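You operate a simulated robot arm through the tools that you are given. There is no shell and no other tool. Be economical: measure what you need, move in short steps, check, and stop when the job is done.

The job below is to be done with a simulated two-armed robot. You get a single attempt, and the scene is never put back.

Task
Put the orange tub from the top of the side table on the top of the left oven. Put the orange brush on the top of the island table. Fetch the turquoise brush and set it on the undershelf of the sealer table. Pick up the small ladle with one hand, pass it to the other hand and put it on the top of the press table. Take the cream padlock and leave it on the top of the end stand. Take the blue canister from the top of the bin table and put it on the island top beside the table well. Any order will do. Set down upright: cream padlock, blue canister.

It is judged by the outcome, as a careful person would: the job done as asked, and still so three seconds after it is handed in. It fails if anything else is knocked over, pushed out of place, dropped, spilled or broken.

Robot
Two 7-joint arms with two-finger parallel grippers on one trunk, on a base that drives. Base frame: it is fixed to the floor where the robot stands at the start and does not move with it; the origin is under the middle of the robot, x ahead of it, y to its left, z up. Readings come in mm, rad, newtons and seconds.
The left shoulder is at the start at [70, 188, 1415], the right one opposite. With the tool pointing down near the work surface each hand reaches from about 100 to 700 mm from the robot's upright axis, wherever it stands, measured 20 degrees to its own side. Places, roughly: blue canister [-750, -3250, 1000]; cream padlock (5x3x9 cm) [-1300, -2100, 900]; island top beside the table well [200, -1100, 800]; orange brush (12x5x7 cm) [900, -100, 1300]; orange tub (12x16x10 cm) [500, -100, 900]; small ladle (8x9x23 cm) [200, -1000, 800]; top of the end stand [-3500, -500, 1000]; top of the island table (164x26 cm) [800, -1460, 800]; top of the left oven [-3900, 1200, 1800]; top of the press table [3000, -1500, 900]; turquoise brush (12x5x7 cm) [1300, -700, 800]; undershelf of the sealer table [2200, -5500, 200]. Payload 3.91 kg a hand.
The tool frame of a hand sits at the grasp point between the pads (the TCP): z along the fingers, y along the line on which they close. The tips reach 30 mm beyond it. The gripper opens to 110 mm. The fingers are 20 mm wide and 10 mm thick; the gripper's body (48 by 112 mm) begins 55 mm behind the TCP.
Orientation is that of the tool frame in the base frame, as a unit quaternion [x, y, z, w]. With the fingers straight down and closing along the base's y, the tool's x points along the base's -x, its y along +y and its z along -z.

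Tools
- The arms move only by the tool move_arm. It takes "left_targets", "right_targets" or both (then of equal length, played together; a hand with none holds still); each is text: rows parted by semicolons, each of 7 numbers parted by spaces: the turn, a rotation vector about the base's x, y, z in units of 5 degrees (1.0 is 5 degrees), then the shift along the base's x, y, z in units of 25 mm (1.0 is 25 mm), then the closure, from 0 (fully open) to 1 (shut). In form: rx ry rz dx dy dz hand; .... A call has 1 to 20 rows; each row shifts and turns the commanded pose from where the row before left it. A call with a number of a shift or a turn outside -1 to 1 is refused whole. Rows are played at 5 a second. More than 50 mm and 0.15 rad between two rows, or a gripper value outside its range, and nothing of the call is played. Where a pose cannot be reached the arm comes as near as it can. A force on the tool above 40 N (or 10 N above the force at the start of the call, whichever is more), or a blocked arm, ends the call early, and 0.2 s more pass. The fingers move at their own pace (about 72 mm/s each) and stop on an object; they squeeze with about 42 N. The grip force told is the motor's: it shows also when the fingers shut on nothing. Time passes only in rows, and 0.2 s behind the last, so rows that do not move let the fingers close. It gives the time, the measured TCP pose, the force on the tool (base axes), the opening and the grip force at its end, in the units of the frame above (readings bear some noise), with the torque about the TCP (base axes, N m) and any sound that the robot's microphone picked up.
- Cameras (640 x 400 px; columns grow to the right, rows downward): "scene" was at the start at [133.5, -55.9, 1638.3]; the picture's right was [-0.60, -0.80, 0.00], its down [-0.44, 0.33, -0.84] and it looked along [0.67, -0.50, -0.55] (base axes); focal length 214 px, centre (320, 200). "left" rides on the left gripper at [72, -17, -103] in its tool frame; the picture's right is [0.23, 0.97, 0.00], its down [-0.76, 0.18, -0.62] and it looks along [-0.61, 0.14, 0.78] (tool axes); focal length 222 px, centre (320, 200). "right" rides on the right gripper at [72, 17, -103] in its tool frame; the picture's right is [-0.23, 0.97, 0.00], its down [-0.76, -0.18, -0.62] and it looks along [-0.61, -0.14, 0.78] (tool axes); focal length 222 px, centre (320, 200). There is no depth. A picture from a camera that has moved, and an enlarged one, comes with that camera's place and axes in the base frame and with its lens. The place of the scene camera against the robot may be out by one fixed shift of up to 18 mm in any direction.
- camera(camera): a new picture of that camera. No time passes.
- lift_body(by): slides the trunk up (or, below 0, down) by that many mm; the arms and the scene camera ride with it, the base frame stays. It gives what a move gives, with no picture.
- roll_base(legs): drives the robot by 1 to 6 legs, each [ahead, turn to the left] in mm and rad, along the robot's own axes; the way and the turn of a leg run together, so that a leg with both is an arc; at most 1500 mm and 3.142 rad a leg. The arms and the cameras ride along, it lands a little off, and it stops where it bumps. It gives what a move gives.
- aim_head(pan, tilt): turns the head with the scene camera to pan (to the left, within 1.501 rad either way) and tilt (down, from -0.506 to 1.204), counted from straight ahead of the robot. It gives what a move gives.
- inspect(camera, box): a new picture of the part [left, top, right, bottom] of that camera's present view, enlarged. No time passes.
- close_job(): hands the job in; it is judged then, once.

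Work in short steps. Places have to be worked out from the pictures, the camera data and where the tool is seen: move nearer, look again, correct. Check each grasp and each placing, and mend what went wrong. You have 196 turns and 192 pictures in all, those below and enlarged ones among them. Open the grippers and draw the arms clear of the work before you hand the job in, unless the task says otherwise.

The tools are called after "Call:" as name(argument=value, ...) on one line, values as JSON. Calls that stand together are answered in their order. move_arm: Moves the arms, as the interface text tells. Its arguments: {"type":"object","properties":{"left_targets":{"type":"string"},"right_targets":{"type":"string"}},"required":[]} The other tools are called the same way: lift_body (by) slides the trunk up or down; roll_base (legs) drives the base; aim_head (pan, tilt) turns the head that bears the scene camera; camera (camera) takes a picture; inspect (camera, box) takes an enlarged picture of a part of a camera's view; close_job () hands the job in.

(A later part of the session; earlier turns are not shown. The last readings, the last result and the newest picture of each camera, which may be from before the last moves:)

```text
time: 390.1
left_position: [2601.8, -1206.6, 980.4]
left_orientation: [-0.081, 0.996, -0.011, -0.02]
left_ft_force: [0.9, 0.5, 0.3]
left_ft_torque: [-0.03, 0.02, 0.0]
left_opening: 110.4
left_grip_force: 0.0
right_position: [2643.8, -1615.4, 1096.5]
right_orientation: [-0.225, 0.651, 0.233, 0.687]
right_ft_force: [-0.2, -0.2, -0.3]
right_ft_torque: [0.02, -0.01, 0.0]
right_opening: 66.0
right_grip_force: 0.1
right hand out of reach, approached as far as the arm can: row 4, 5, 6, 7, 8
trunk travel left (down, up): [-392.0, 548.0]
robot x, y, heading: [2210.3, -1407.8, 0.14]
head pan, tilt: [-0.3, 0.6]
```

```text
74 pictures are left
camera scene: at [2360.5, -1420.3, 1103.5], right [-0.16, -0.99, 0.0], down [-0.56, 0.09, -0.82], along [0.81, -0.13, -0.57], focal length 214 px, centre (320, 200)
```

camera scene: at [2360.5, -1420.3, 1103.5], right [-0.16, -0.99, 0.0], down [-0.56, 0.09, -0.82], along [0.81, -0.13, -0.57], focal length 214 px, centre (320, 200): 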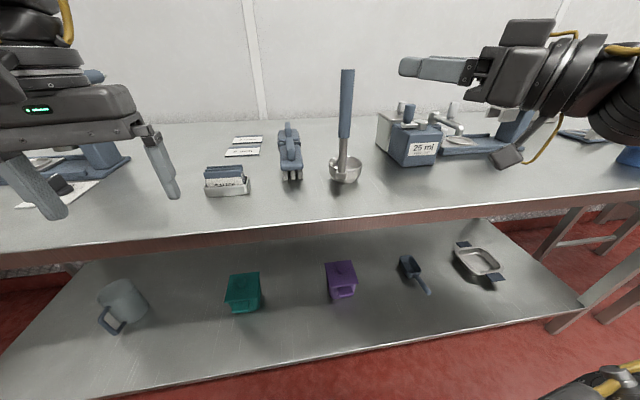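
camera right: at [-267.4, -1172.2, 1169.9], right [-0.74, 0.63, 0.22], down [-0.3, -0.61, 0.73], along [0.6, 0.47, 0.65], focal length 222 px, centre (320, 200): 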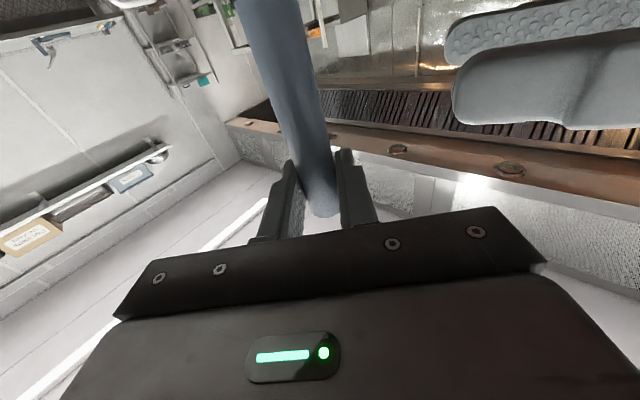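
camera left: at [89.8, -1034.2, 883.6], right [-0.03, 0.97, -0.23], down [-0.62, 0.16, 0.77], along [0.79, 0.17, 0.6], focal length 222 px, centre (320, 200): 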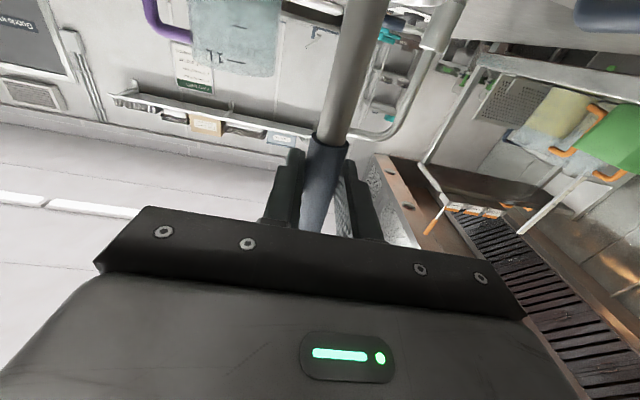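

Ladle placed and standing. Now drive north round the island's east end to the brushes; raise the trunk on the way.

Call:
roll_base(legs=[[-250, 0], [0, 1.43], [1400, 0], [0, 1.2]])

Call:
lift_body(by=350)

Call:
aim_head(pan=0.35, tilt=0.5)

Call:
camera(camera="scene")

```text
time: 405.0
left_position: [1534.1, 2.9, 982.5]
left_orientation: [0.984, -0.178, 0.022, -0.006]
left_ft_force: [0.2, 0.1, -0.1]
left_ft_torque: [0.0, -0.02, 0.01]
left_opening: 110.2
left_grip_force: 0.0
right_position: [1703.4, 377.3, 1096.0]
right_orientation: [-0.687, -0.048, 0.723, -0.046]
right_ft_force: [0.0, 0.5, 0.2]
right_ft_torque: [-0.01, 0.01, -0.03]
right_opening: 65.8
right_grip_force: 0.0
trunk travel left (down, up): [-392.0, 548.0]
robot x, y, heading: [1976.3, -16.4, 2.761]
head pan, tilt: [-0.3, 0.6]
```

```text
time: 408.4
left_position: [1535.0, 3.0, 1330.7]
left_orientation: [0.984, -0.178, 0.023, -0.005]
left_ft_force: [-0.2, -0.4, 0.1]
left_ft_torque: [-0.05, 0.02, 0.0]
left_opening: 110.1
left_grip_force: 0.0
right_position: [1703.7, 378.7, 1446.5]
right_orientation: [-0.687, -0.048, 0.723, -0.046]
right_ft_force: [0.7, -0.2, 0.3]
right_ft_torque: [0.01, -0.02, 0.0]
right_opening: 66.1
right_grip_force: 0.0
trunk travel left (down, up): [-742.0, 198.0]
robot x, y, heading: [1973.4, -17.6, 2.755]
head pan, tilt: [-0.3, 0.6]
```

```text
time: 409.4
left_position: [1533.9, 3.0, 1331.6]
left_orientation: [0.984, -0.179, 0.023, -0.006]
left_ft_force: [-0.5, 1.2, 1.1]
left_ft_torque: [0.0, 0.02, 0.0]
left_opening: 110.2
left_grip_force: 0.0
right_position: [1703.9, 378.4, 1446.0]
right_orientation: [-0.687, -0.049, 0.723, -0.047]
right_ft_force: [0.1, 0.0, 0.2]
right_ft_torque: [-0.01, 0.0, -0.03]
right_opening: 65.9
right_grip_force: 0.1
trunk travel left (down, up): [-742.0, 198.0]
robot x, y, heading: [1975.6, -13.9, 2.761]
head pan, tilt: [0.351, 0.499]
```

```text
73 pictures are left
camera scene: at [1850.3, 3.9, 1462.7], right [0.03, 1.0, 0.0], down [0.48, -0.02, -0.88], along [-0.88, 0.03, -0.48], focal length 214 px, centre (320, 200)
```

scene: 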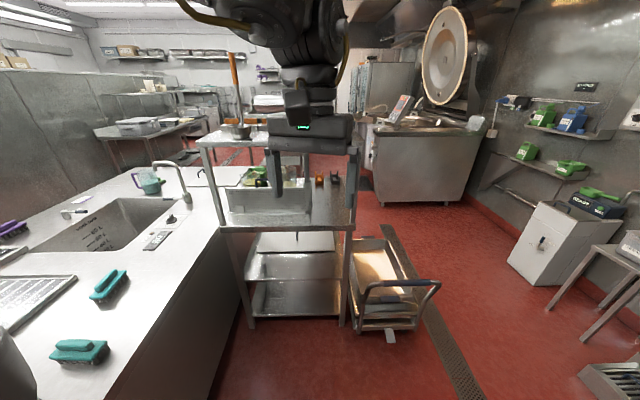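

Target turquoise brush is at ~[1292,-742] (the other is at [1516,-639]). First the orange one: approach the shelf from the east, partway, and look with the left camera.

Call:
roll_base(legs=[[0, 0.2], [290, 0], [0, 0.18]])

Call:
lift_body(by=150)

Call:
camera(camera="left")

Call:
aim_head(pan=0, tilt=0.4)

Call:
camera(camera="scene")

```text
time: 412.9
left_position: [1271.8, -101.6, 1332.4]
left_orientation: [1.0, 0.004, 0.021, -0.01]
left_ft_force: [-1.1, 0.3, 0.5]
left_ft_torque: [0.03, -0.02, -0.01]
left_opening: 110.1
left_grip_force: 0.1
right_position: [1293.9, 308.9, 1446.6]
right_orientation: [-0.667, -0.174, 0.702, -0.179]
right_ft_force: [-0.5, 0.0, -0.2]
right_ft_torque: [-0.02, 0.02, 0.03]
right_opening: 66.0
right_grip_force: 0.0
trunk travel left (down, up): [-742.0, 198.0]
robot x, y, heading: [1691.4, 36.0, 3.127]
head pan, tilt: [0.351, 0.499]
```

```text
time: 414.6
left_position: [1272.5, -101.5, 1480.6]
left_orientation: [1.0, 0.005, 0.022, -0.01]
left_ft_force: [0.3, 0.8, 0.5]
left_ft_torque: [-0.02, -0.02, 0.02]
left_opening: 109.8
left_grip_force: 0.0
right_position: [1294.0, 308.3, 1595.4]
right_orientation: [-0.667, -0.175, 0.702, -0.18]
right_ft_force: [0.3, -0.3, 0.2]
right_ft_torque: [0.01, 0.0, -0.02]
right_opening: 66.0
right_grip_force: 0.2
trunk travel left (down, up): [-892.0, 48.0]
robot x, y, heading: [1689.4, 43.6, 3.126]
head pan, tilt: [0.351, 0.499]
```

```text
72 pictures are left
camera left: at [1340.5, -85.9, 1585.9], right [0.24, -0.97, -0.01], down [-0.78, -0.2, 0.59], along [-0.57, -0.13, -0.81], focal length 222 px, centre (320, 200)
```

left: 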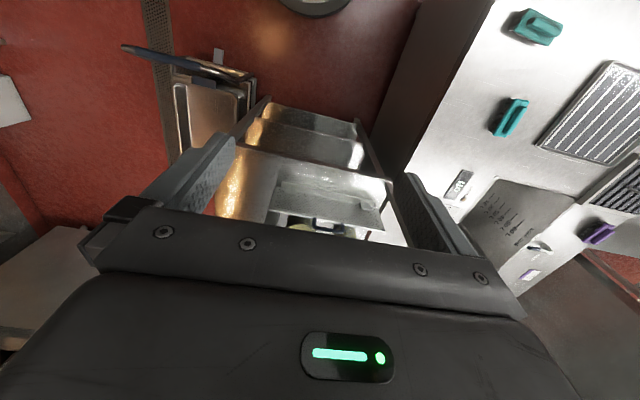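

```text
time: 415.5
left_position: [1273.3, -101.3, 1480.4]
left_orientation: [1.0, 0.005, 0.02, -0.009]
left_ft_force: [0.1, 0.3, 0.2]
left_ft_torque: [-0.02, -0.01, -0.01]
left_opening: 110.1
left_grip_force: 0.1
right_position: [1294.3, 308.3, 1597.2]
right_orientation: [-0.667, -0.173, 0.703, -0.178]
right_ft_force: [-0.3, -0.5, -0.2]
right_ft_torque: [0.02, 0.04, 0.0]
right_opening: 66.0
right_grip_force: 0.1
trunk travel left (down, up): [-892.0, 48.0]
robot x, y, heading: [1687.9, 41.9, 3.128]
head pan, tilt: [0.0, 0.4]
```

```text
71 pictures are left
camera scene: at [1559.6, 39.1, 1621.8], right [0.01, 1.0, 0.0], down [0.39, -0.01, -0.92], along [-0.92, 0.01, -0.39], focal length 214 px, centre (320, 200)
```

scene: 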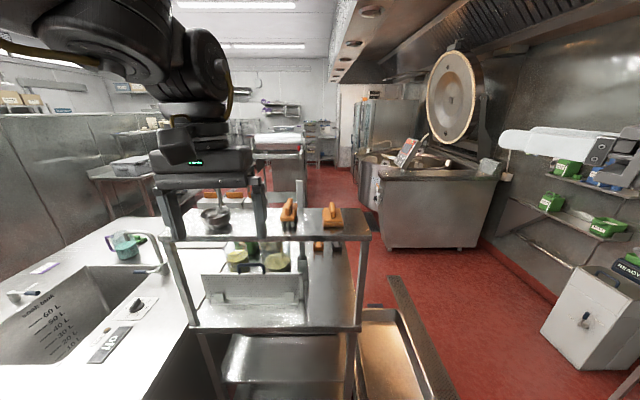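

The orange brush at y≈-60 is at scene (290,212). Zoom for orientation.

Call:
inspect(camera="scene", box=[240, 180, 380, 260])

```text
4.57 times, centred on (310, 220) of scene
camera zoom: at [1559.6, 39.1, 1621.8], right [0.01, 1.0, 0.0], down [0.39, -0.01, -0.92], along [-0.92, 0.01, -0.39], focal length 980 px, centre (366, 109)
```

zoom: 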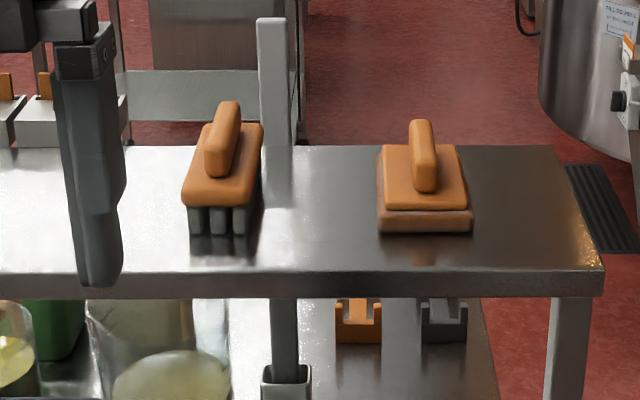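

The left one with bristles is the brush: long axis along x, centre ~[911,-61]. Roll 300 mm ahead and view with the left camera.

Call:
roll_base(legs=[[290, 0.015]])

Call:
move_arm(left_targets="0 0 0 0 0.8 0 0; 0 0 0 0 0.8 0 0; 0 0 0 0 0 0 0; 0 0 0 0 0 0 0")

Call:
camera(camera="left")

```text
time: 417.5
left_position: [984.9, -111.3, 1482.3]
left_orientation: [1.0, 0.016, 0.019, -0.009]
left_ft_force: [-0.3, 1.2, -0.5]
left_ft_torque: [0.03, 0.05, 0.02]
left_opening: 110.1
left_grip_force: 0.1
right_position: [997.4, 300.2, 1597.9]
right_orientation: [-0.663, -0.181, 0.702, -0.186]
right_ft_force: [0.3, 0.6, -0.2]
right_ft_torque: [0.02, 0.04, -0.01]
right_opening: 66.1
right_grip_force: 0.0
trunk travel left (down, up): [-892.0, 48.0]
robot x, y, heading: [1396.0, 37.1, -3.134]
head pan, tilt: [0.0, 0.4]
```

```text
time: 418.5
left_position: [981.3, -73.5, 1479.2]
left_orientation: [1.0, 0.016, 0.021, -0.01]
left_ft_force: [0.6, -0.1, 0.1]
left_ft_torque: [-0.01, 0.01, 0.04]
left_opening: 110.0
left_grip_force: 0.0
right_position: [993.6, 298.8, 1596.5]
right_orientation: [-0.665, -0.182, 0.7, -0.186]
right_ft_force: [0.2, 0.2, -0.2]
right_ft_torque: [0.0, -0.03, -0.01]
right_opening: 66.0
right_grip_force: 0.0
trunk travel left (down, up): [-892.0, 48.0]
robot x, y, heading: [1398.4, 42.1, -3.132]
head pan, tilt: [0.0, 0.4]
```

```text
69 pictures are left
camera left: at [1049.0, -55.2, 1584.7], right [0.26, -0.97, -0.01], down [-0.78, -0.22, 0.59], along [-0.57, -0.14, -0.81], focal length 222 px, centre (320, 200)
```

left: 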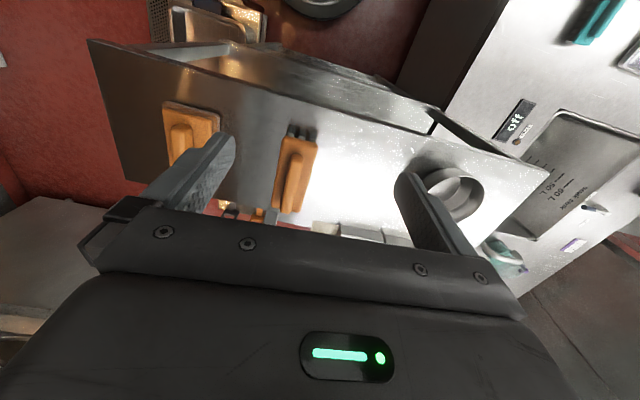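

Brush near [872,-57], body height ~1270–1290. Move over it and lower 60 mm, then re-measure.

Call:
move_arm(left_targets="0 0 0 -0.85 0.13 0 0; 0 0 0 -0.85 0.13 0 0; 0 0 0 -0.85 0.13 0 0; 0 0 0 -0.85 0.13 0 0; 0 0 0 -0.85 0.13 0 0; 0 0 0 0 0 0 0")

Call:
lift_body(by=-70)

Call:
camera(camera="left")

```text
time: 419.9
left_position: [893.8, -39.1, 1471.1]
left_orientation: [1.0, 0.017, 0.02, -0.011]
left_ft_force: [-0.1, 0.3, 0.2]
left_ft_torque: [0.02, 0.0, -0.03]
left_opening: 110.1
left_grip_force: 0.1
left hand out of reach, approached as far as the arm can: row 4, 5
right_position: [996.1, 299.6, 1596.7]
right_orientation: [-0.665, -0.181, 0.701, -0.186]
right_ft_force: [-0.3, -0.2, 0.0]
right_ft_torque: [-0.01, 0.03, -0.02]
right_opening: 66.3
right_grip_force: 0.1
trunk travel left (down, up): [-892.0, 48.0]
robot x, y, heading: [1399.3, 40.2, -3.13]
head pan, tilt: [0.0, 0.4]
```

```text
time: 421.0
left_position: [894.3, -38.7, 1400.6]
left_orientation: [1.0, 0.016, 0.02, -0.011]
left_ft_force: [0.7, -0.5, 0.2]
left_ft_torque: [-0.02, -0.01, -0.03]
left_opening: 110.0
left_grip_force: 0.0
right_position: [993.4, 299.9, 1526.6]
right_orientation: [-0.664, -0.181, 0.701, -0.187]
right_ft_force: [-0.3, -0.2, -0.2]
right_ft_torque: [0.03, 0.02, 0.0]
right_opening: 65.9
right_grip_force: 0.1
trunk travel left (down, up): [-822.0, 118.0]
robot x, y, heading: [1399.9, 39.2, -3.132]
head pan, tilt: [0.0, 0.4]
```

```text
68 pictures are left
camera left: at [961.0, -21.7, 1505.8], right [0.26, -0.97, -0.01], down [-0.78, -0.22, 0.59], along [-0.57, -0.14, -0.81], focal length 222 px, centre (320, 200)
```

left: 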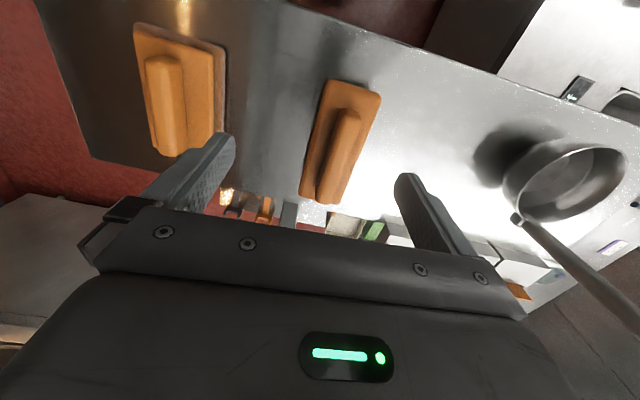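

Brush ≈[885,-58]. Adjust and lower 60 mm.

Call:
move_arm(left_targets="0 0 0 0 -0.4 0 0; 0 0 0 -0.3 -0.4 0 0; 0 0 0 0 0 0 0.1")

Call:
lift_body(by=-60)

Call:
camera(camera="left")

```text
time: 421.8
left_position: [897.0, -47.1, 1397.8]
left_orientation: [1.0, 0.018, 0.02, -0.012]
left_ft_force: [-0.9, 0.6, -0.5]
left_ft_torque: [0.0, -0.01, 0.01]
left_opening: 98.9
left_grip_force: 0.1
left hand out of reach, approached as far as the arm can: row 1, 2
right_position: [994.5, 300.2, 1526.8]
right_orientation: [-0.664, -0.181, 0.701, -0.187]
right_ft_force: [-0.6, 0.1, -1.1]
right_ft_torque: [0.03, -0.01, -0.01]
right_opening: 66.3
right_grip_force: 0.1
trunk travel left (down, up): [-822.0, 118.0]
robot x, y, heading: [1396.5, 39.4, -3.137]
head pan, tilt: [0.0, 0.4]
```

```text
time: 422.8
left_position: [898.4, -47.1, 1338.3]
left_orientation: [1.0, 0.018, 0.018, -0.013]
left_ft_force: [0.0, 0.2, -1.4]
left_ft_torque: [-0.01, 0.02, 0.0]
left_opening: 99.0
left_grip_force: 0.0
right_position: [994.8, 299.3, 1466.4]
right_orientation: [-0.664, -0.181, 0.701, -0.186]
right_ft_force: [0.3, 0.5, 0.0]
right_ft_torque: [0.01, 0.04, -0.02]
right_opening: 66.1
right_grip_force: 0.1
trunk travel left (down, up): [-762.0, 178.0]
robot x, y, heading: [1394.6, 40.3, -3.136]
head pan, tilt: [0.0, 0.4]
```

```text
67 pictures are left
camera left: at [965.8, -30.4, 1442.7], right [0.26, -0.97, -0.01], down [-0.78, -0.22, 0.59], along [-0.57, -0.14, -0.81], focal length 222 px, centre (320, 200)
```

left: 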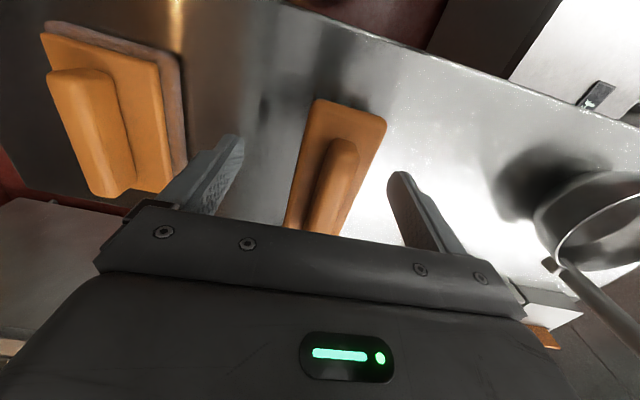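

Brush sits between the fingers, 13 mm off-centre and yawed ~-8°. Rotate −7.5° and shift.

Call:
move_arm(left_targets="0 0 -0.75 0 0 0 0.1; 0 0 -0.75 0 0 0 0.1; 0 0 0 -0.1 -0.25 0 0.1; 0 0 0 -0.1 -0.25 0 0.1; 0 0 0 0 0 0 0.1")

Call:
lift_body(by=-25)

Call:
camera(camera="left")

```text
time: 424.0
left_position: [917.6, -35.5, 1327.4]
left_orientation: [0.999, -0.048, 0.02, -0.01]
left_ft_force: [0.0, -0.6, -0.3]
left_ft_torque: [0.01, 0.0, 0.01]
left_opening: 99.3
left_grip_force: 0.0
left hand out of reach, approached as far as the arm can: row 1, 2, 3, 4
right_position: [994.1, 300.1, 1466.4]
right_orientation: [-0.664, -0.182, 0.7, -0.188]
right_ft_force: [-0.7, -0.7, 0.1]
right_ft_torque: [-0.02, -0.02, -0.01]
right_opening: 66.2
right_grip_force: 0.0
trunk travel left (down, up): [-762.0, 178.0]
robot x, y, heading: [1396.1, 37.4, -3.134]
head pan, tilt: [0.0, 0.4]
```

```text
time: 424.7
left_position: [917.4, -37.0, 1302.5]
left_orientation: [0.999, -0.047, 0.02, -0.011]
left_ft_force: [0.6, -0.3, -1.0]
left_ft_torque: [0.01, 0.0, 0.0]
left_opening: 98.9
left_grip_force: 0.1
right_position: [993.6, 299.3, 1442.6]
right_orientation: [-0.665, -0.181, 0.701, -0.186]
right_ft_force: [-0.8, -0.3, -0.2]
right_ft_torque: [-0.03, -0.01, 0.02]
right_opening: 65.9
right_grip_force: 0.0
trunk travel left (down, up): [-737.0, 203.0]
robot x, y, heading: [1395.1, 37.7, -3.134]
head pan, tilt: [0.0, 0.4]
```

```text
66 pictures are left
camera left: at [986.3, -28.2, 1407.7], right [0.13, -0.99, -0.02], down [-0.8, -0.12, 0.59], along [-0.59, -0.07, -0.81], focal length 222 px, centre (320, 200)
```

left: 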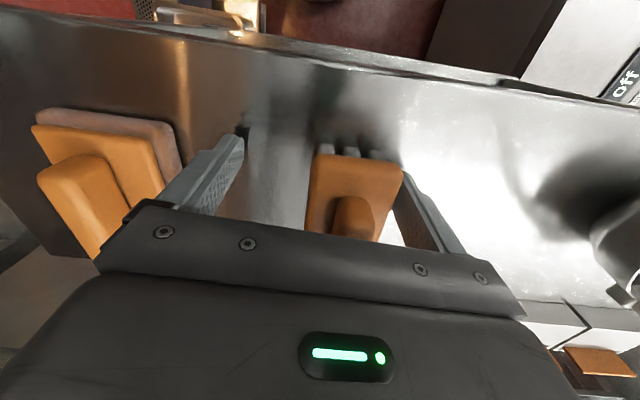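

The wrist went the other way (limit). Raise 40, rotate back +, and use the base for the offset (forward 25, turn left 0.05).

Call:
lift_body(by=40)

Call:
move_arm(left_targets="0 0 0.8 0 0 0 0.1; 0 0 0.8 0 0 0 0.1; 0 0 0 0 0 0 0.1")

Call:
roll_base(legs=[[25, 0.05]])

Call:
camera(camera="left")

```text
time: 425.5
left_position: [916.1, -36.0, 1342.9]
left_orientation: [0.999, -0.047, 0.02, -0.011]
left_ft_force: [-1.1, 0.5, 0.1]
left_ft_torque: [-0.02, 0.02, -0.01]
left_opening: 98.9
left_grip_force: 0.0
right_position: [994.4, 300.1, 1482.0]
right_orientation: [-0.665, -0.181, 0.7, -0.187]
right_ft_force: [-1.0, 0.6, 1.5]
right_ft_torque: [-0.03, -0.02, 0.0]
right_opening: 65.9
right_grip_force: 0.1
trunk travel left (down, up): [-777.0, 163.0]
robot x, y, heading: [1393.0, 42.7, -3.133]
head pan, tilt: [0.0, 0.4]
```

```text
time: 426.3
left_position: [916.5, -37.5, 1342.6]
left_orientation: [0.999, 0.024, 0.019, -0.012]
left_ft_force: [0.6, -0.4, -0.3]
left_ft_torque: [-0.01, -0.01, 0.03]
left_opening: 99.2
left_grip_force: 0.2
right_position: [994.2, 300.5, 1481.3]
right_orientation: [-0.665, -0.181, 0.7, -0.187]
right_ft_force: [-0.6, -0.6, -0.1]
right_ft_torque: [-0.01, 0.01, 0.01]
right_opening: 66.0
right_grip_force: 0.0
trunk travel left (down, up): [-777.0, 163.0]
robot x, y, heading: [1398.1, 37.6, -3.131]
head pan, tilt: [0.0, 0.4]
```

```text
time: 427.1
left_position: [904.3, -58.3, 1347.0]
left_orientation: [0.999, 0.047, 0.015, -0.013]
left_ft_force: [1.1, -0.6, 0.9]
left_ft_torque: [-0.05, 0.08, 0.03]
left_opening: 99.1
left_grip_force: 0.1
right_position: [966.1, 280.9, 1484.1]
right_orientation: [-0.657, -0.198, 0.699, -0.204]
right_ft_force: [1.0, -0.5, 0.2]
right_ft_torque: [0.01, -0.04, -0.01]
right_opening: 66.0
right_grip_force: 0.1
trunk travel left (down, up): [-777.0, 163.0]
robot x, y, heading: [1371.6, 38.5, -3.086]
head pan, tilt: [0.0, 0.4]
```

```text
65 pictures are left
camera left: at [971.7, -37.2, 1450.6], right [0.32, -0.95, -0.02], down [-0.76, -0.26, 0.59], along [-0.57, -0.18, -0.8], focal length 222 px, centre (320, 200)
```

left: 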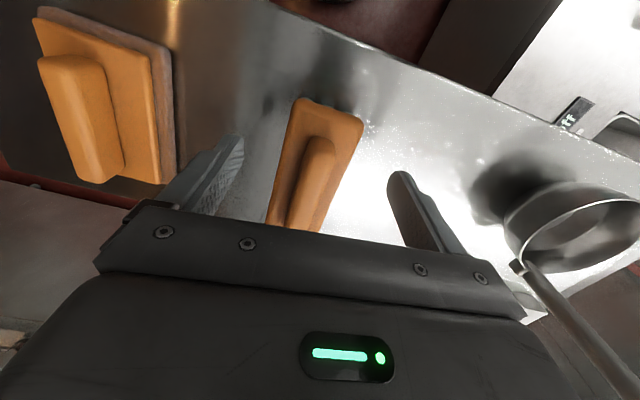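

Centred now. Lower 45 mm and check.

Call:
lift_body(by=-45)

Call:
camera(camera="left")

```text
time: 428.0
left_position: [899.4, -59.9, 1302.5]
left_orientation: [0.999, 0.046, 0.014, -0.015]
left_ft_force: [0.6, 0.8, 29.6]
left_ft_torque: [-1.6, 0.05, 0.13]
left_opening: 98.6
left_grip_force: 0.1
right_position: [959.8, 279.0, 1437.8]
right_orientation: [-0.659, -0.198, 0.696, -0.204]
right_ft_force: [0.7, -0.9, -1.1]
right_ft_torque: [0.02, 0.01, -0.01]
right_opening: 66.1
right_grip_force: 0.0
trunk travel left (down, up): [-732.0, 208.0]
robot x, y, heading: [1368.1, 35.1, -3.085]
head pan, tilt: [0.0, 0.4]
```

```text
64 pictures are left
camera left: at [966.1, -39.0, 1406.0], right [0.32, -0.95, -0.02], down [-0.76, -0.27, 0.59], along [-0.57, -0.17, -0.8], focal length 222 px, centre (320, 200)
```

left: 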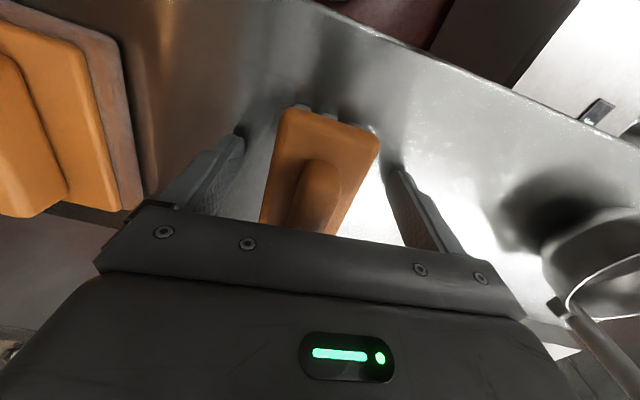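

The −y fingertip touched the shelf (z≈1272). Raise 7 mm and close on the brush body.

Call:
lift_body(by=8)

Call:
move_arm(left_targets="0 0 0 0 0 0 0.3; 0 0 0 0 0 0 0.5; 0 0 0 0 0 0 0.7; 0 0 0 0 0 0 1; 0 0 0 0 0 0 1; 0 0 0 0 0 0 1")

Call:
lift_body(by=60)

Call:
camera(camera="left")

```text
time: 428.6
left_position: [896.0, -61.5, 1305.5]
left_orientation: [0.999, 0.047, 0.019, -0.012]
left_ft_force: [0.3, 0.2, 0.5]
left_ft_torque: [0.03, 0.0, 0.02]
left_opening: 98.7
left_grip_force: 0.0
right_position: [957.3, 279.3, 1444.8]
right_orientation: [-0.659, -0.197, 0.697, -0.203]
right_ft_force: [0.2, -0.4, 0.6]
right_ft_torque: [0.0, -0.02, 0.02]
right_opening: 66.1
right_grip_force: 0.0
trunk travel left (down, up): [-740.0, 200.0]
robot x, y, heading: [1371.0, 36.6, -3.084]
head pan, tilt: [0.0, 0.4]
```

```text
time: 430.0
left_position: [895.4, -61.3, 1306.2]
left_orientation: [0.999, 0.047, 0.019, -0.013]
left_ft_force: [-0.1, -0.1, -0.3]
left_ft_torque: [0.0, 0.0, -0.02]
left_opening: 49.3
left_grip_force: 42.3
right_position: [958.5, 278.8, 1444.4]
right_orientation: [-0.66, -0.198, 0.696, -0.203]
right_ft_force: [0.9, -0.7, -0.1]
right_ft_torque: [0.02, -0.04, 0.01]
right_opening: 65.8
right_grip_force: 0.1
trunk travel left (down, up): [-740.0, 200.0]
robot x, y, heading: [1368.5, 38.7, -3.084]
head pan, tilt: [0.0, 0.4]
```

```text
time: 431.0
left_position: [895.9, -60.8, 1365.4]
left_orientation: [0.999, 0.047, 0.019, -0.014]
left_ft_force: [0.5, -0.4, -1.4]
left_ft_torque: [-0.02, -0.02, 0.0]
left_opening: 49.5
left_grip_force: 42.5
right_position: [956.5, 277.3, 1504.5]
right_orientation: [-0.66, -0.198, 0.696, -0.204]
right_ft_force: [0.2, 0.3, 0.6]
right_ft_torque: [0.0, 0.0, 0.04]
right_opening: 65.9
right_grip_force: 0.1
trunk travel left (down, up): [-800.0, 140.0]
robot x, y, heading: [1373.5, 38.1, -3.083]
head pan, tilt: [0.0, 0.4]
```

```text
63 pictures are left
camera left: at [962.6, -39.6, 1470.6], right [0.32, -0.95, -0.02], down [-0.76, -0.26, 0.59], along [-0.56, -0.17, -0.81], focal length 222 px, centre (320, 200)
```

left: 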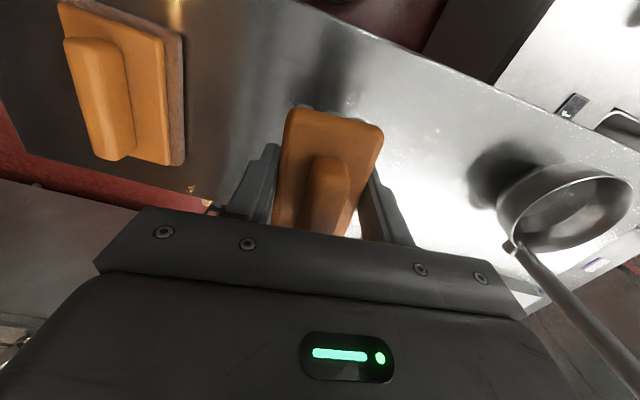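

Orange brush held. Back away from the shelf, then bring the right hand down and to fingers-down for the turquoise brush.

Call:
roll_base(legs=[[-280, 0]])

Call:
move_arm(right_targets="0 0 0 0 0.2 -0.9 0.2; 0 0 0 0 0.2 -0.9 0.2; 0 0 0 0 0.2 -0.9 0.2; 0 0 0 0 0.2 -0.9 0.2; 0.545 -0.838 0 0 0 -0.9 0.2; 0.545 -0.838 0 0 0 -0.9 0.2; 0.545 -0.838 0 0 0 -0.9 0.2; 0.545 -0.838 0 0 0 -0.9 0.2; 0.545 -0.838 0 0 0 -0.9 0.2; 0.545 -0.838 0 0 0 -0.9 0.2; 0.545 -0.838 0 0 0 -0.9 0.2; 0.545 -0.838 0 0 0 -0.6 0.2; 0.545 -0.838 0 0 0 -0.6 0.2; 0.545 -0.838 0 0 0 -0.6 0.2; 0.545 -0.838 0 0 0 -0.6 0.2; 0.545 -0.838 0 0 0 0 0.2; 0.545 -0.838 0 0 0 0 0.2; 0.545 -0.838 0 0 0 0 0.2; 0.545 -0.838 0 0 0 0 0.2; 0.545 -0.838 0 0 0 0 0.2")

Call:
move_arm(right_targets="0.545 -0.838 0 0 0 0 0.2; 0.545 -0.838 0 0 0 0 0.2; 0.35 -0.55 0 0 0 0 0.2; 0 0 0 0 0 0 0.2")

```text
time: 432.9
left_position: [1166.7, -46.4, 1365.3]
left_orientation: [0.999, 0.048, 0.02, -0.012]
left_ft_force: [-0.9, 0.1, -1.3]
left_ft_torque: [0.0, 0.0, -0.01]
left_opening: 49.4
left_grip_force: 41.7
right_position: [1228.3, 293.0, 1502.8]
right_orientation: [-0.66, -0.198, 0.695, -0.205]
right_ft_force: [-0.2, 1.0, -0.1]
right_ft_torque: [0.0, 0.03, 0.0]
right_opening: 66.0
right_grip_force: 0.1
trunk travel left (down, up): [-800.0, 140.0]
robot x, y, heading: [1646.8, 57.9, -3.077]
head pan, tilt: [0.0, 0.4]
```

```text
time: 437.1
left_position: [1168.5, -47.3, 1365.3]
left_orientation: [0.999, 0.049, 0.018, -0.013]
left_ft_force: [-0.3, 0.4, -1.0]
left_ft_torque: [0.05, -0.03, -0.02]
left_opening: 49.0
left_grip_force: 41.8
right_position: [1208.5, 343.4, 1257.3]
right_orientation: [0.951, 0.287, -0.107, 0.032]
right_ft_force: [0.1, 0.1, 0.7]
right_ft_torque: [-0.01, -0.02, 0.01]
right_opening: 88.0
right_grip_force: 0.2
right hand out of reach, approached as far as the arm can: row 1, 2, 3, 4, 6, 9
trunk travel left (down, up): [-800.0, 140.0]
robot x, y, heading: [1642.7, 54.5, -3.082]
head pan, tilt: [0.0, 0.4]
```

```text
time: 438.1
left_position: [1169.9, -46.0, 1366.6]
left_orientation: [0.999, 0.048, 0.019, -0.012]
left_ft_force: [-0.4, 0.3, -1.5]
left_ft_torque: [0.04, -0.03, -0.02]
left_opening: 49.4
left_grip_force: 42.1
right_position: [1208.7, 345.3, 1257.2]
right_orientation: [0.958, 0.287, 0.003, 0.0]
right_ft_force: [0.5, 0.3, 0.0]
right_ft_torque: [-0.02, -0.02, 0.01]
right_opening: 88.1
right_grip_force: 0.0
trunk travel left (down, up): [-800.0, 140.0]
robot x, y, heading: [1645.8, 54.8, -3.083]
head pan, tilt: [0.0, 0.4]
```

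Right is fingers-down again. Drive to the island's north side facing it, with the turquoise brush on the right hand's side.

Call:
roll_base(legs=[[0, 1.25], [280, 0], [0, 0.262]])

Call:
camera(camera="right")

Call:
aim_head(pan=-0.3, tilt=0.8)

Call:
camera(camera="scene")

```text
time: 444.1
left_position: [1660.3, -698.6, 1364.6]
left_orientation: [0.686, 0.727, 0.005, -0.023]
left_ft_force: [0.3, 0.0, -1.4]
left_ft_torque: [0.04, 0.0, 0.0]
left_opening: 49.4
left_grip_force: 42.3
right_position: [1269.8, -643.7, 1256.8]
right_orientation: [0.49, 0.871, 0.004, -0.002]
right_ft_force: [0.2, 0.1, 0.7]
right_ft_torque: [-0.01, -0.02, 0.01]
right_opening: 87.9
right_grip_force: 0.0
trunk travel left (down, up): [-800.0, 140.0]
robot x, y, heading: [1578.9, -220.5, -1.544]
head pan, tilt: [0.0, 0.4]
```

```text
62 pictures are left
camera right: at [1246.1, -574.6, 1358.6], right [0.95, 0.31, 0.0], down [0.24, -0.75, 0.62], along [0.19, -0.59, -0.79], focal length 222 px, centre (320, 200)
```

right: 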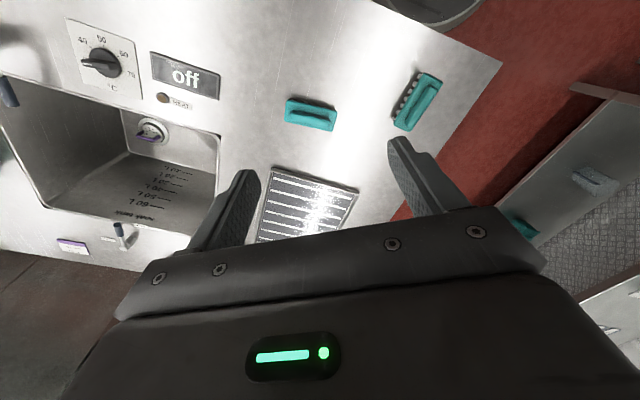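

```text
time: 445.0
left_position: [1661.0, -696.0, 1366.3]
left_orientation: [0.686, 0.727, 0.004, -0.023]
left_ft_force: [0.1, -0.3, -0.5]
left_ft_torque: [0.06, -0.04, -0.03]
left_opening: 49.6
left_grip_force: 42.1
right_position: [1270.9, -643.7, 1257.1]
right_orientation: [0.491, 0.871, 0.003, -0.003]
right_ft_force: [-0.5, -0.5, -0.6]
right_ft_torque: [0.02, 0.04, 0.05]
right_opening: 87.9
right_grip_force: 0.2
trunk travel left (down, up): [-800.0, 140.0]
robot x, y, heading: [1579.0, -218.9, -1.553]
head pan, tilt: [-0.3, 0.799]
```

```text
61 pictures are left
camera scene: at [1568.5, -348.6, 1494.9], right [-0.96, 0.27, 0.0], down [0.2, 0.69, -0.7], along [-0.19, -0.67, -0.72], focal length 214 px, centre (320, 200)
```

scene: 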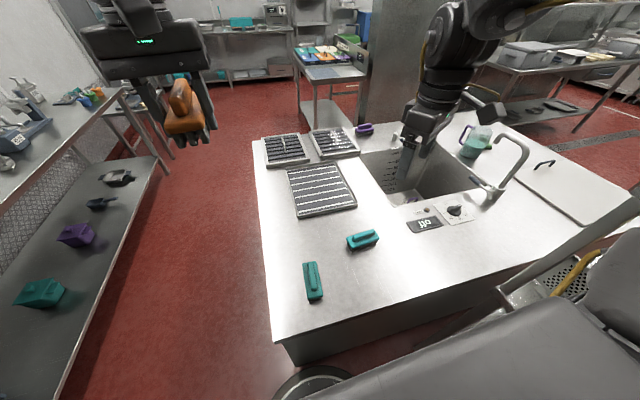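

The target brush (long axis along x) is at ~[1273,-732]. Rotate the right hand +60° and move above it.

Call:
move_arm(right_targets="0 0 1 0 -0.25 -0.6 0.1; 0 0 1 0 -0.25 -0.6 0.1; 0 0 1 0 -0.25 -0.6 0.1; 0 0 1 0 -0.25 -0.6 0.1; 0 0 1 0 -0.25 -0.6 0.1; 0 0 1 0 -0.25 -0.6 0.1; 0 0 1 0 -0.25 -0.6 0.1; 0 0 1 0 -0.25 -0.6 0.1; 0 0 1 0 -0.25 -0.6 0.1; 0 0 1 0 -0.25 -0.6 0.1; 0 0 1 0 -0.25 -0.6 0.1; 0 0 1 0 -0.25 -0.6 0.1; 0 0 0 0 -0.3 -0.6 0.1; 0 0 0 0 0 -0.6 0.1; 0 0 0 0 0 -0.6 0.1; 0 0 0 0 0 0 0.1")

Call:
camera(camera="right")

```text
time: 448.4
left_position: [1659.3, -696.4, 1366.1]
left_orientation: [0.686, 0.727, 0.004, -0.022]
left_ft_force: [0.5, 0.4, -0.8]
left_ft_torque: [-0.01, 0.01, -0.01]
left_opening: 49.8
left_grip_force: 42.1
right_position: [1272.0, -726.4, 1031.4]
right_orientation: [-0.011, 1.0, 0.001, -0.002]
right_ft_force: [-0.2, -0.1, -0.2]
right_ft_torque: [0.01, 0.01, 0.0]
right_opening: 99.0
right_grip_force: 0.2
trunk travel left (down, up): [-800.0, 140.0]
robot x, y, heading: [1571.3, -217.1, -1.553]
head pan, tilt: [-0.3, 0.799]
```

```text
60 pictures are left
camera right: at [1198.2, -710.3, 1133.6], right [0.2, 0.98, 0.0], down [0.77, -0.16, 0.62], along [0.61, -0.13, -0.79], focal length 222 px, centre (320, 200)
```

right: 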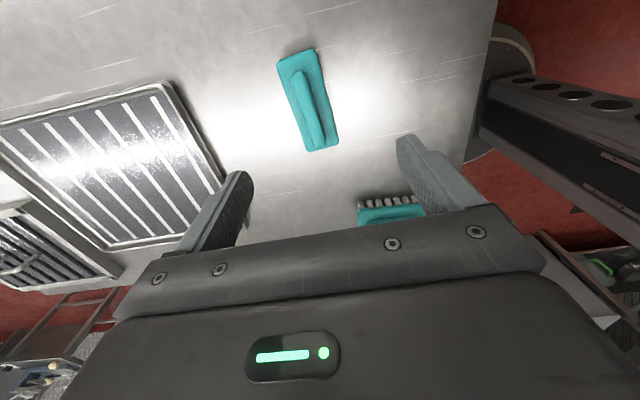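

All reachable now. Align yaw +10°, y −14, and descend 140 mm.

Call:
move_arm(right_targets="0 0 0.7 0 -0.2 -0.8 0.1; 0 0 0.7 0 -0.2 -0.8 0.1; 0 0 0.6 0 -0.16 -0.8 0.1; 0 0 0 0 0 -0.8 0.1; 0 0 0 0 0 -0.8 0.1; 0 0 0 0 0 -0.8 0.1; 0 0 0 0 0 -0.8 0.1; 0 0 0 0 0 0 0.1")

Call:
camera(camera="right")

```text
time: 450.2
left_position: [1660.7, -697.9, 1365.7]
left_orientation: [0.686, 0.727, 0.004, -0.022]
left_ft_force: [-0.1, -0.1, -0.6]
left_ft_torque: [0.04, 0.02, 0.01]
left_opening: 49.3
left_grip_force: 42.4
right_position: [1235.4, -710.5, 943.3]
right_orientation: [-0.098, 0.995, 0.001, -0.002]
right_ft_force: [0.5, -0.1, -0.1]
right_ft_torque: [-0.03, 0.02, -0.01]
right_opening: 99.0
right_grip_force: 0.1
right hand out of reach, approached as far as the arm can: row 3, 4, 5, 6, 7
trunk travel left (down, up): [-800.0, 140.0]
robot x, y, heading: [1574.7, -219.0, -1.55]
head pan, tilt: [-0.3, 0.799]
```

```text
59 pictures are left
camera right: at [1160.4, -708.5, 1045.4], right [0.03, 1.0, 0.0], down [0.78, -0.03, 0.62], along [0.62, -0.02, -0.79], focal length 222 px, centre (320, 200)
```

right: 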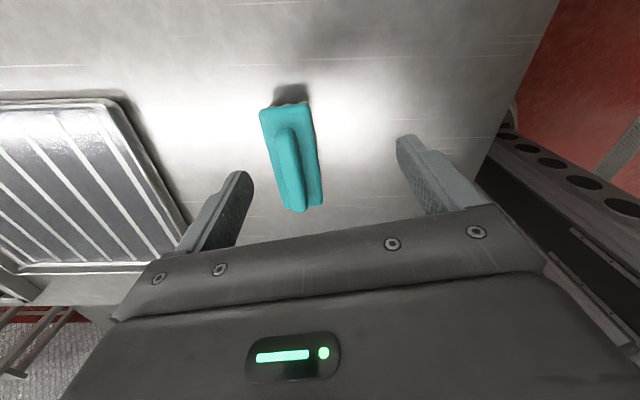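

Reach limit; lower the trunk 40 mm and shift over the brush.

Call:
lift_body(by=-40)

Call:
move_arm(right_targets="0 0 0 0.36 -0.3 0.1 0.1; 0 0 0 0.36 -0.3 0.1 0.1; 0 0 0 0.36 -0.3 0.1 0.1; 0 0 0 0.36 -0.3 0.1 0.1; 0 0 0 0 0 0 0.1")

Call:
camera(camera="right")

```text
time: 451.0
left_position: [1660.0, -696.4, 1326.6]
left_orientation: [0.686, 0.727, 0.005, -0.022]
left_ft_force: [0.1, 0.3, -1.0]
left_ft_torque: [0.01, 0.02, -0.01]
left_opening: 49.3
left_grip_force: 42.4
right_position: [1235.2, -710.2, 903.7]
right_orientation: [-0.098, 0.995, 0.001, -0.003]
right_ft_force: [0.1, -0.9, 0.6]
right_ft_torque: [0.02, 0.01, -0.01]
right_opening: 99.0
right_grip_force: 0.1
trunk travel left (down, up): [-760.0, 180.0]
robot x, y, heading: [1577.7, -216.8, -1.549]
head pan, tilt: [-0.3, 0.799]
```

```text
time: 452.2
left_position: [1660.1, -696.4, 1326.1]
left_orientation: [0.686, 0.727, 0.004, -0.022]
left_ft_force: [-1.1, 0.5, -1.3]
left_ft_torque: [-0.01, 0.01, -0.01]
left_opening: 49.5
left_grip_force: 41.3
right_position: [1258.1, -730.6, 930.4]
right_orientation: [-0.098, 0.995, 0.0, -0.001]
right_ft_force: [0.2, 0.7, 0.4]
right_ft_torque: [0.0, 0.0, 0.02]
right_opening: 99.0
right_grip_force: 0.2
right hand out of reach, approached as far as the arm can: row 1, 2, 3, 4
trunk travel left (down, up): [-760.0, 180.0]
robot x, y, heading: [1578.0, -218.2, -1.547]
head pan, tilt: [-0.3, 0.799]
```

```text
58 pictures are left
camera right: at [1183.3, -729.0, 1033.1], right [0.03, 1.0, 0.0], down [0.78, -0.02, 0.62], along [0.62, -0.02, -0.78], focal length 222 px, centre (320, 200)
```

right: 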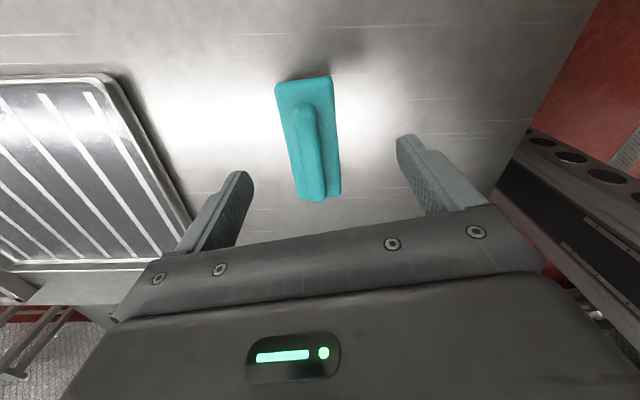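

Aligned within ~12 mm; roll 12 mm forward and lower 75 mm by trunk.

Call:
roll_base(legs=[[12, 0]])

Call:
lift_body(by=-75)

Call:
camera(camera="right")

```text
time: 453.1
left_position: [1660.9, -704.5, 1324.8]
left_orientation: [0.687, 0.727, 0.004, -0.022]
left_ft_force: [-0.1, -0.8, -1.3]
left_ft_torque: [0.04, 0.01, 0.04]
left_opening: 49.6
left_grip_force: 42.3
right_position: [1258.4, -738.7, 930.6]
right_orientation: [-0.099, 0.995, -0.001, -0.002]
right_ft_force: [-0.2, 0.5, -0.5]
right_ft_torque: [0.02, -0.03, 0.03]
right_opening: 99.3
right_grip_force: 0.1
trunk travel left (down, up): [-760.0, 180.0]
robot x, y, heading: [1577.8, -226.9, -1.547]
head pan, tilt: [-0.3, 0.799]
stopped in leg 1: the robot was blocked; the commanded pose is now the measured one
```

```text
time: 454.2
left_position: [1660.5, -703.7, 1250.6]
left_orientation: [0.686, 0.727, 0.004, -0.022]
left_ft_force: [0.4, -0.7, 0.0]
left_ft_torque: [0.0, 0.03, 0.02]
left_opening: 49.4
left_grip_force: 41.7
right_position: [1258.0, -738.5, 855.5]
right_orientation: [-0.099, 0.995, -0.001, -0.002]
right_ft_force: [-0.7, 1.2, 0.1]
right_ft_torque: [0.03, 0.02, 0.01]
right_opening: 99.1
right_grip_force: 0.0
trunk travel left (down, up): [-685.0, 255.0]
robot x, y, heading: [1578.2, -224.5, -1.546]
head pan, tilt: [-0.3, 0.799]
```

```text
57 pictures are left
camera right: at [1183.7, -736.8, 958.3], right [0.03, 1.0, 0.0], down [0.78, -0.02, 0.62], along [0.62, -0.02, -0.78], focal length 222 px, centre (320, 200)
```

right: 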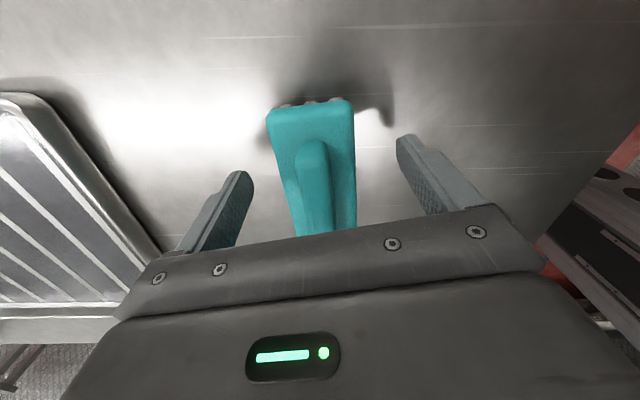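

Brush centred between the fingers. Lower 20 mm more and close.

Call:
lift_body(by=-20)

Call:
move_arm(right_targets="0 0 0 0 0 0 0.3; 0 0 0 0 0 0 0.5; 0 0 0 0 0 0 0.7; 0 0 0 0 0 0 1; 0 0 0 0 0 0 1; 0 0 0 0 0 0 1")

Call:
lift_body(by=80)

Call:
camera(camera="right")

```text
time: 454.9
left_position: [1660.2, -703.7, 1231.1]
left_orientation: [0.686, 0.727, 0.003, -0.021]
left_ft_force: [0.0, 0.1, -1.3]
left_ft_torque: [0.01, 0.01, -0.01]
left_opening: 49.5
left_grip_force: 42.3
right_position: [1257.8, -738.5, 836.7]
right_orientation: [-0.098, 0.995, -0.001, -0.001]
right_ft_force: [0.0, -0.6, 0.1]
right_ft_torque: [0.0, 0.04, -0.01]
right_opening: 98.9
right_grip_force: 0.1
trunk travel left (down, up): [-665.0, 275.0]
robot x, y, heading: [1579.1, -228.9, -1.545]
head pan, tilt: [-0.3, 0.799]
```

```text
time: 456.3
left_position: [1660.0, -705.6, 1229.3]
left_orientation: [0.686, 0.727, 0.004, -0.022]
left_ft_force: [0.0, 0.5, -1.2]
left_ft_torque: [0.06, 0.01, 0.0]
left_opening: 49.4
left_grip_force: 41.6
right_position: [1258.8, -738.0, 836.9]
right_orientation: [-0.098, 0.995, -0.001, -0.003]
right_ft_force: [0.2, 0.8, 1.3]
right_ft_torque: [0.06, -0.03, -0.03]
right_opening: 49.2
right_grip_force: 41.7
trunk travel left (down, up): [-665.0, 275.0]
robot x, y, heading: [1577.7, -224.4, -1.547]
head pan, tilt: [-0.3, 0.799]
```

```text
time: 457.4
left_position: [1659.5, -704.8, 1310.0]
left_orientation: [0.686, 0.727, 0.006, -0.022]
left_ft_force: [0.4, 0.0, -1.0]
left_ft_torque: [0.03, 0.03, 0.0]
left_opening: 49.4
left_grip_force: 41.8
right_position: [1259.2, -738.4, 916.8]
right_orientation: [-0.099, 0.995, 0.0, -0.002]
right_ft_force: [0.3, 0.5, -0.9]
right_ft_torque: [-0.01, 0.03, -0.01]
right_opening: 49.3
right_grip_force: 42.1
trunk travel left (down, up): [-745.0, 195.0]
robot x, y, heading: [1576.1, -226.6, -1.545]
head pan, tilt: [-0.3, 0.799]
```

```text
56 pictures are left
camera right: at [1183.5, -736.9, 1018.1], right [0.03, 1.0, 0.0], down [0.78, -0.02, 0.62], along [0.62, -0.02, -0.78], focal length 222 px, centre (320, 200)
```

right: 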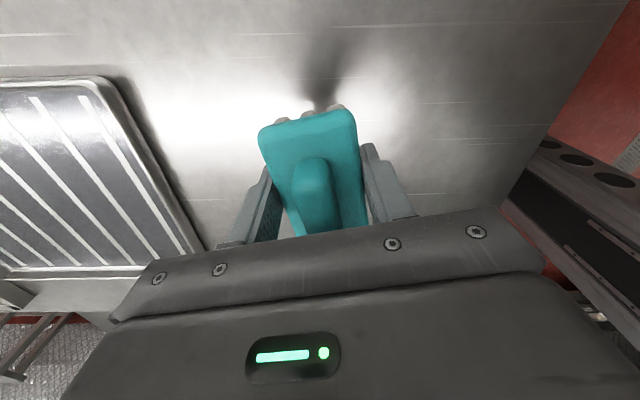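

Both brushes held. Drive around the east end to the island's south side for placing the orange brush at ~[350,-1460].

Call:
lift_body(by=150)

Call:
roll_base(legs=[[-220, 0], [0, 1.546], [400, 0], [0, -1.571], [1480, 0]])

Call:
roll_base(legs=[[480, 0], [0, -1.571], [1450, 0], [0, -1.571]])

Call:
aim_head(pan=0.2, tilt=0.7)

Call:
camera(camera="scene")

```text
time: 459.2
left_position: [1660.8, -704.0, 1461.2]
left_orientation: [0.686, 0.728, 0.003, -0.022]
left_ft_force: [0.2, 0.0, -0.4]
left_ft_torque: [0.01, -0.04, -0.01]
left_opening: 49.5
left_grip_force: 42.4
right_position: [1258.6, -738.7, 1065.2]
right_orientation: [-0.098, 0.995, 0.0, -0.002]
right_ft_force: [0.3, 0.3, -0.7]
right_ft_torque: [0.04, 0.0, 0.0]
right_opening: 49.3
right_grip_force: 42.6
trunk travel left (down, up): [-895.0, 45.0]
robot x, y, heading: [1579.6, -231.0, -1.544]
head pan, tilt: [-0.3, 0.799]
```

```text
time: 477.6
left_position: [2178.3, -1977.2, 1461.4]
left_orientation: [0.667, 0.744, 0.003, -0.022]
left_ft_force: [0.4, -0.1, -1.6]
left_ft_torque: [-0.01, 0.01, 0.05]
left_opening: 49.4
left_grip_force: 41.5
right_position: [1778.1, -2033.4, 1067.9]
right_orientation: [-0.124, 0.992, -0.001, -0.002]
right_ft_force: [0.3, 0.2, -0.9]
right_ft_torque: [0.0, 0.06, -0.03]
right_opening: 49.4
right_grip_force: 42.1
trunk travel left (down, up): [-895.0, 45.0]
robot x, y, heading: [2067.6, -1502.0, -1.499]
head pan, tilt: [-0.3, 0.799]
```

```text
time: 494.8
left_position: [566.6, -1572.9, 1462.2]
left_orientation: [0.736, -0.676, 0.022, 0.003]
left_ft_force: [0.2, 0.1, -1.4]
left_ft_torque: [-0.05, -0.01, -0.02]
left_opening: 49.3
left_grip_force: 41.7
right_position: [967.8, -1527.5, 1066.5]
right_orientation: [0.994, 0.112, 0.003, -0.001]
right_ft_force: [0.9, -0.6, -2.2]
right_ft_torque: [-0.01, -0.02, 0.0]
right_opening: 49.6
right_grip_force: 41.3
trunk travel left (down, up): [-895.0, 45.0]
robot x, y, heading: [663.1, -2048.9, 1.624]
head pan, tilt: [-0.3, 0.799]
```

```text
time: 495.8
left_position: [567.3, -1573.8, 1461.7]
left_orientation: [0.737, -0.675, 0.023, 0.003]
left_ft_force: [-0.2, -0.2, -1.2]
left_ft_torque: [0.01, -0.02, -0.02]
left_opening: 49.5
left_grip_force: 42.4
right_position: [968.4, -1528.8, 1067.1]
right_orientation: [0.994, 0.112, 0.002, 0.0]
right_ft_force: [-0.1, 0.5, -2.0]
right_ft_torque: [0.05, -0.06, -0.01]
right_opening: 49.6
right_grip_force: 41.7
trunk travel left (down, up): [-895.0, 45.0]
robot x, y, heading: [664.5, -2048.8, 1.625]
head pan, tilt: [0.201, 0.7]
```

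```text
55 pictures are left
camera scene: at [653.2, -1919.1, 1598.0], right [0.97, 0.25, 0.0], down [0.16, -0.62, -0.76], along [-0.19, 0.74, -0.64], focal length 214 px, centre (320, 200)
```

scene: 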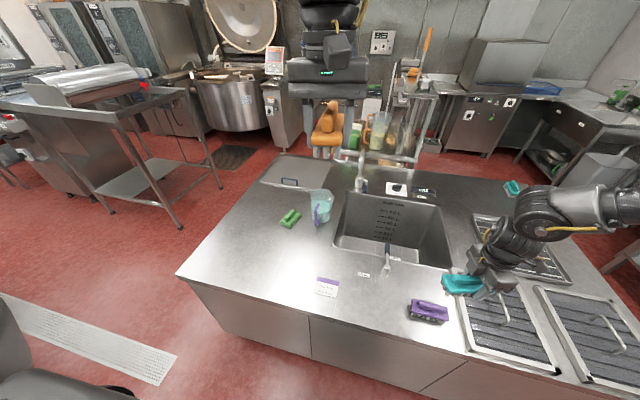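

Free spot at ~[400,-1465], left of the card. Sidestep the base, then lower the left arm.

Call:
roll_base(legs=[[0, 0.97], [195, 0], [0, -1.02]])

Call:
move_arm(left_targets="0 0 0 0 0 -1 1; 0 0 0 0 0 -1 1; 0 0 0 0 0 -1 1; 0 0 0 0 0 -1 1; 0 0 0 0 0 -1 1; 0 0 0 0 0 -1 1; 0 0 0 0 0 -1 1; 0 0 0 0 0 -1 1; 0 0 0 0 0 -1 1; 0 0 0 0 0 -1 1; 0 0 0 0 0 -1 1; 0 0 0 0 0 -1 1; 0 0 0 0 0 -1 1; 0 0 0 0 0 -1 1; 0 0 0 0 0 -1 1; 0 0 0 0 0 -1 1; 0 0 0 0 0 -1 1; 0 0 0 0 0 -1 1; 0 0 0 0 0 -1 1")

Call:
camera(camera="left")

```text
time: 502.5
left_position: [414.6, -1473.9, 1461.5]
left_orientation: [0.725, -0.688, 0.022, 0.002]
left_ft_force: [-0.4, 0.3, -1.5]
left_ft_torque: [-0.02, 0.01, 0.02]
left_opening: 49.6
left_grip_force: 42.1
right_position: [816.4, -1441.3, 1066.3]
right_orientation: [0.995, 0.096, 0.002, 0.0]
right_ft_force: [0.1, 0.2, -0.7]
right_ft_torque: [0.03, 0.0, 0.01]
right_opening: 49.6
right_grip_force: 42.7
trunk travel left (down, up): [-895.0, 45.0]
robot x, y, heading: [496.1, -1954.8, 1.589]
head pan, tilt: [0.201, 0.7]
```

```text
time: 506.5
left_position: [414.4, -1475.0, 986.8]
left_orientation: [0.726, -0.688, 0.022, 0.004]
left_ft_force: [-0.2, -0.3, -1.2]
left_ft_torque: [-0.04, 0.01, -0.01]
left_opening: 49.3
left_grip_force: 42.0
right_position: [818.0, -1440.9, 1064.5]
right_orientation: [0.995, 0.095, 0.002, 0.0]
right_ft_force: [0.1, 0.3, -0.7]
right_ft_torque: [0.0, 0.0, -0.02]
right_opening: 49.3
right_grip_force: 41.9
trunk travel left (down, up): [-895.0, 45.0]
robot x, y, heading: [496.4, -1954.2, 1.584]
head pan, tilt: [0.201, 0.7]
```

```text
54 pictures are left
camera left: at [431.3, -1542.1, 1091.4], right [-0.96, -0.28, -0.02], down [-0.23, 0.77, 0.59], along [-0.15, 0.57, -0.81], focal length 222 px, centre (320, 200)
```

left: 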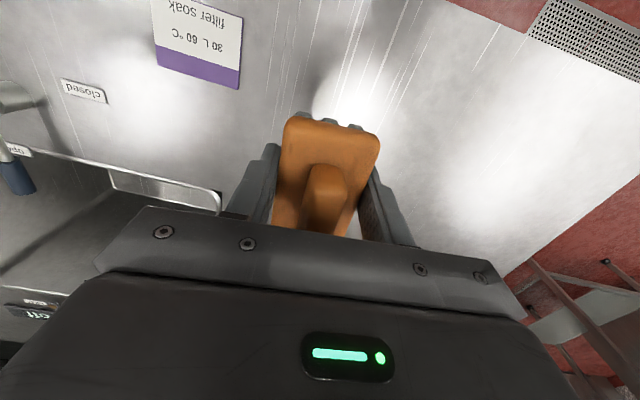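

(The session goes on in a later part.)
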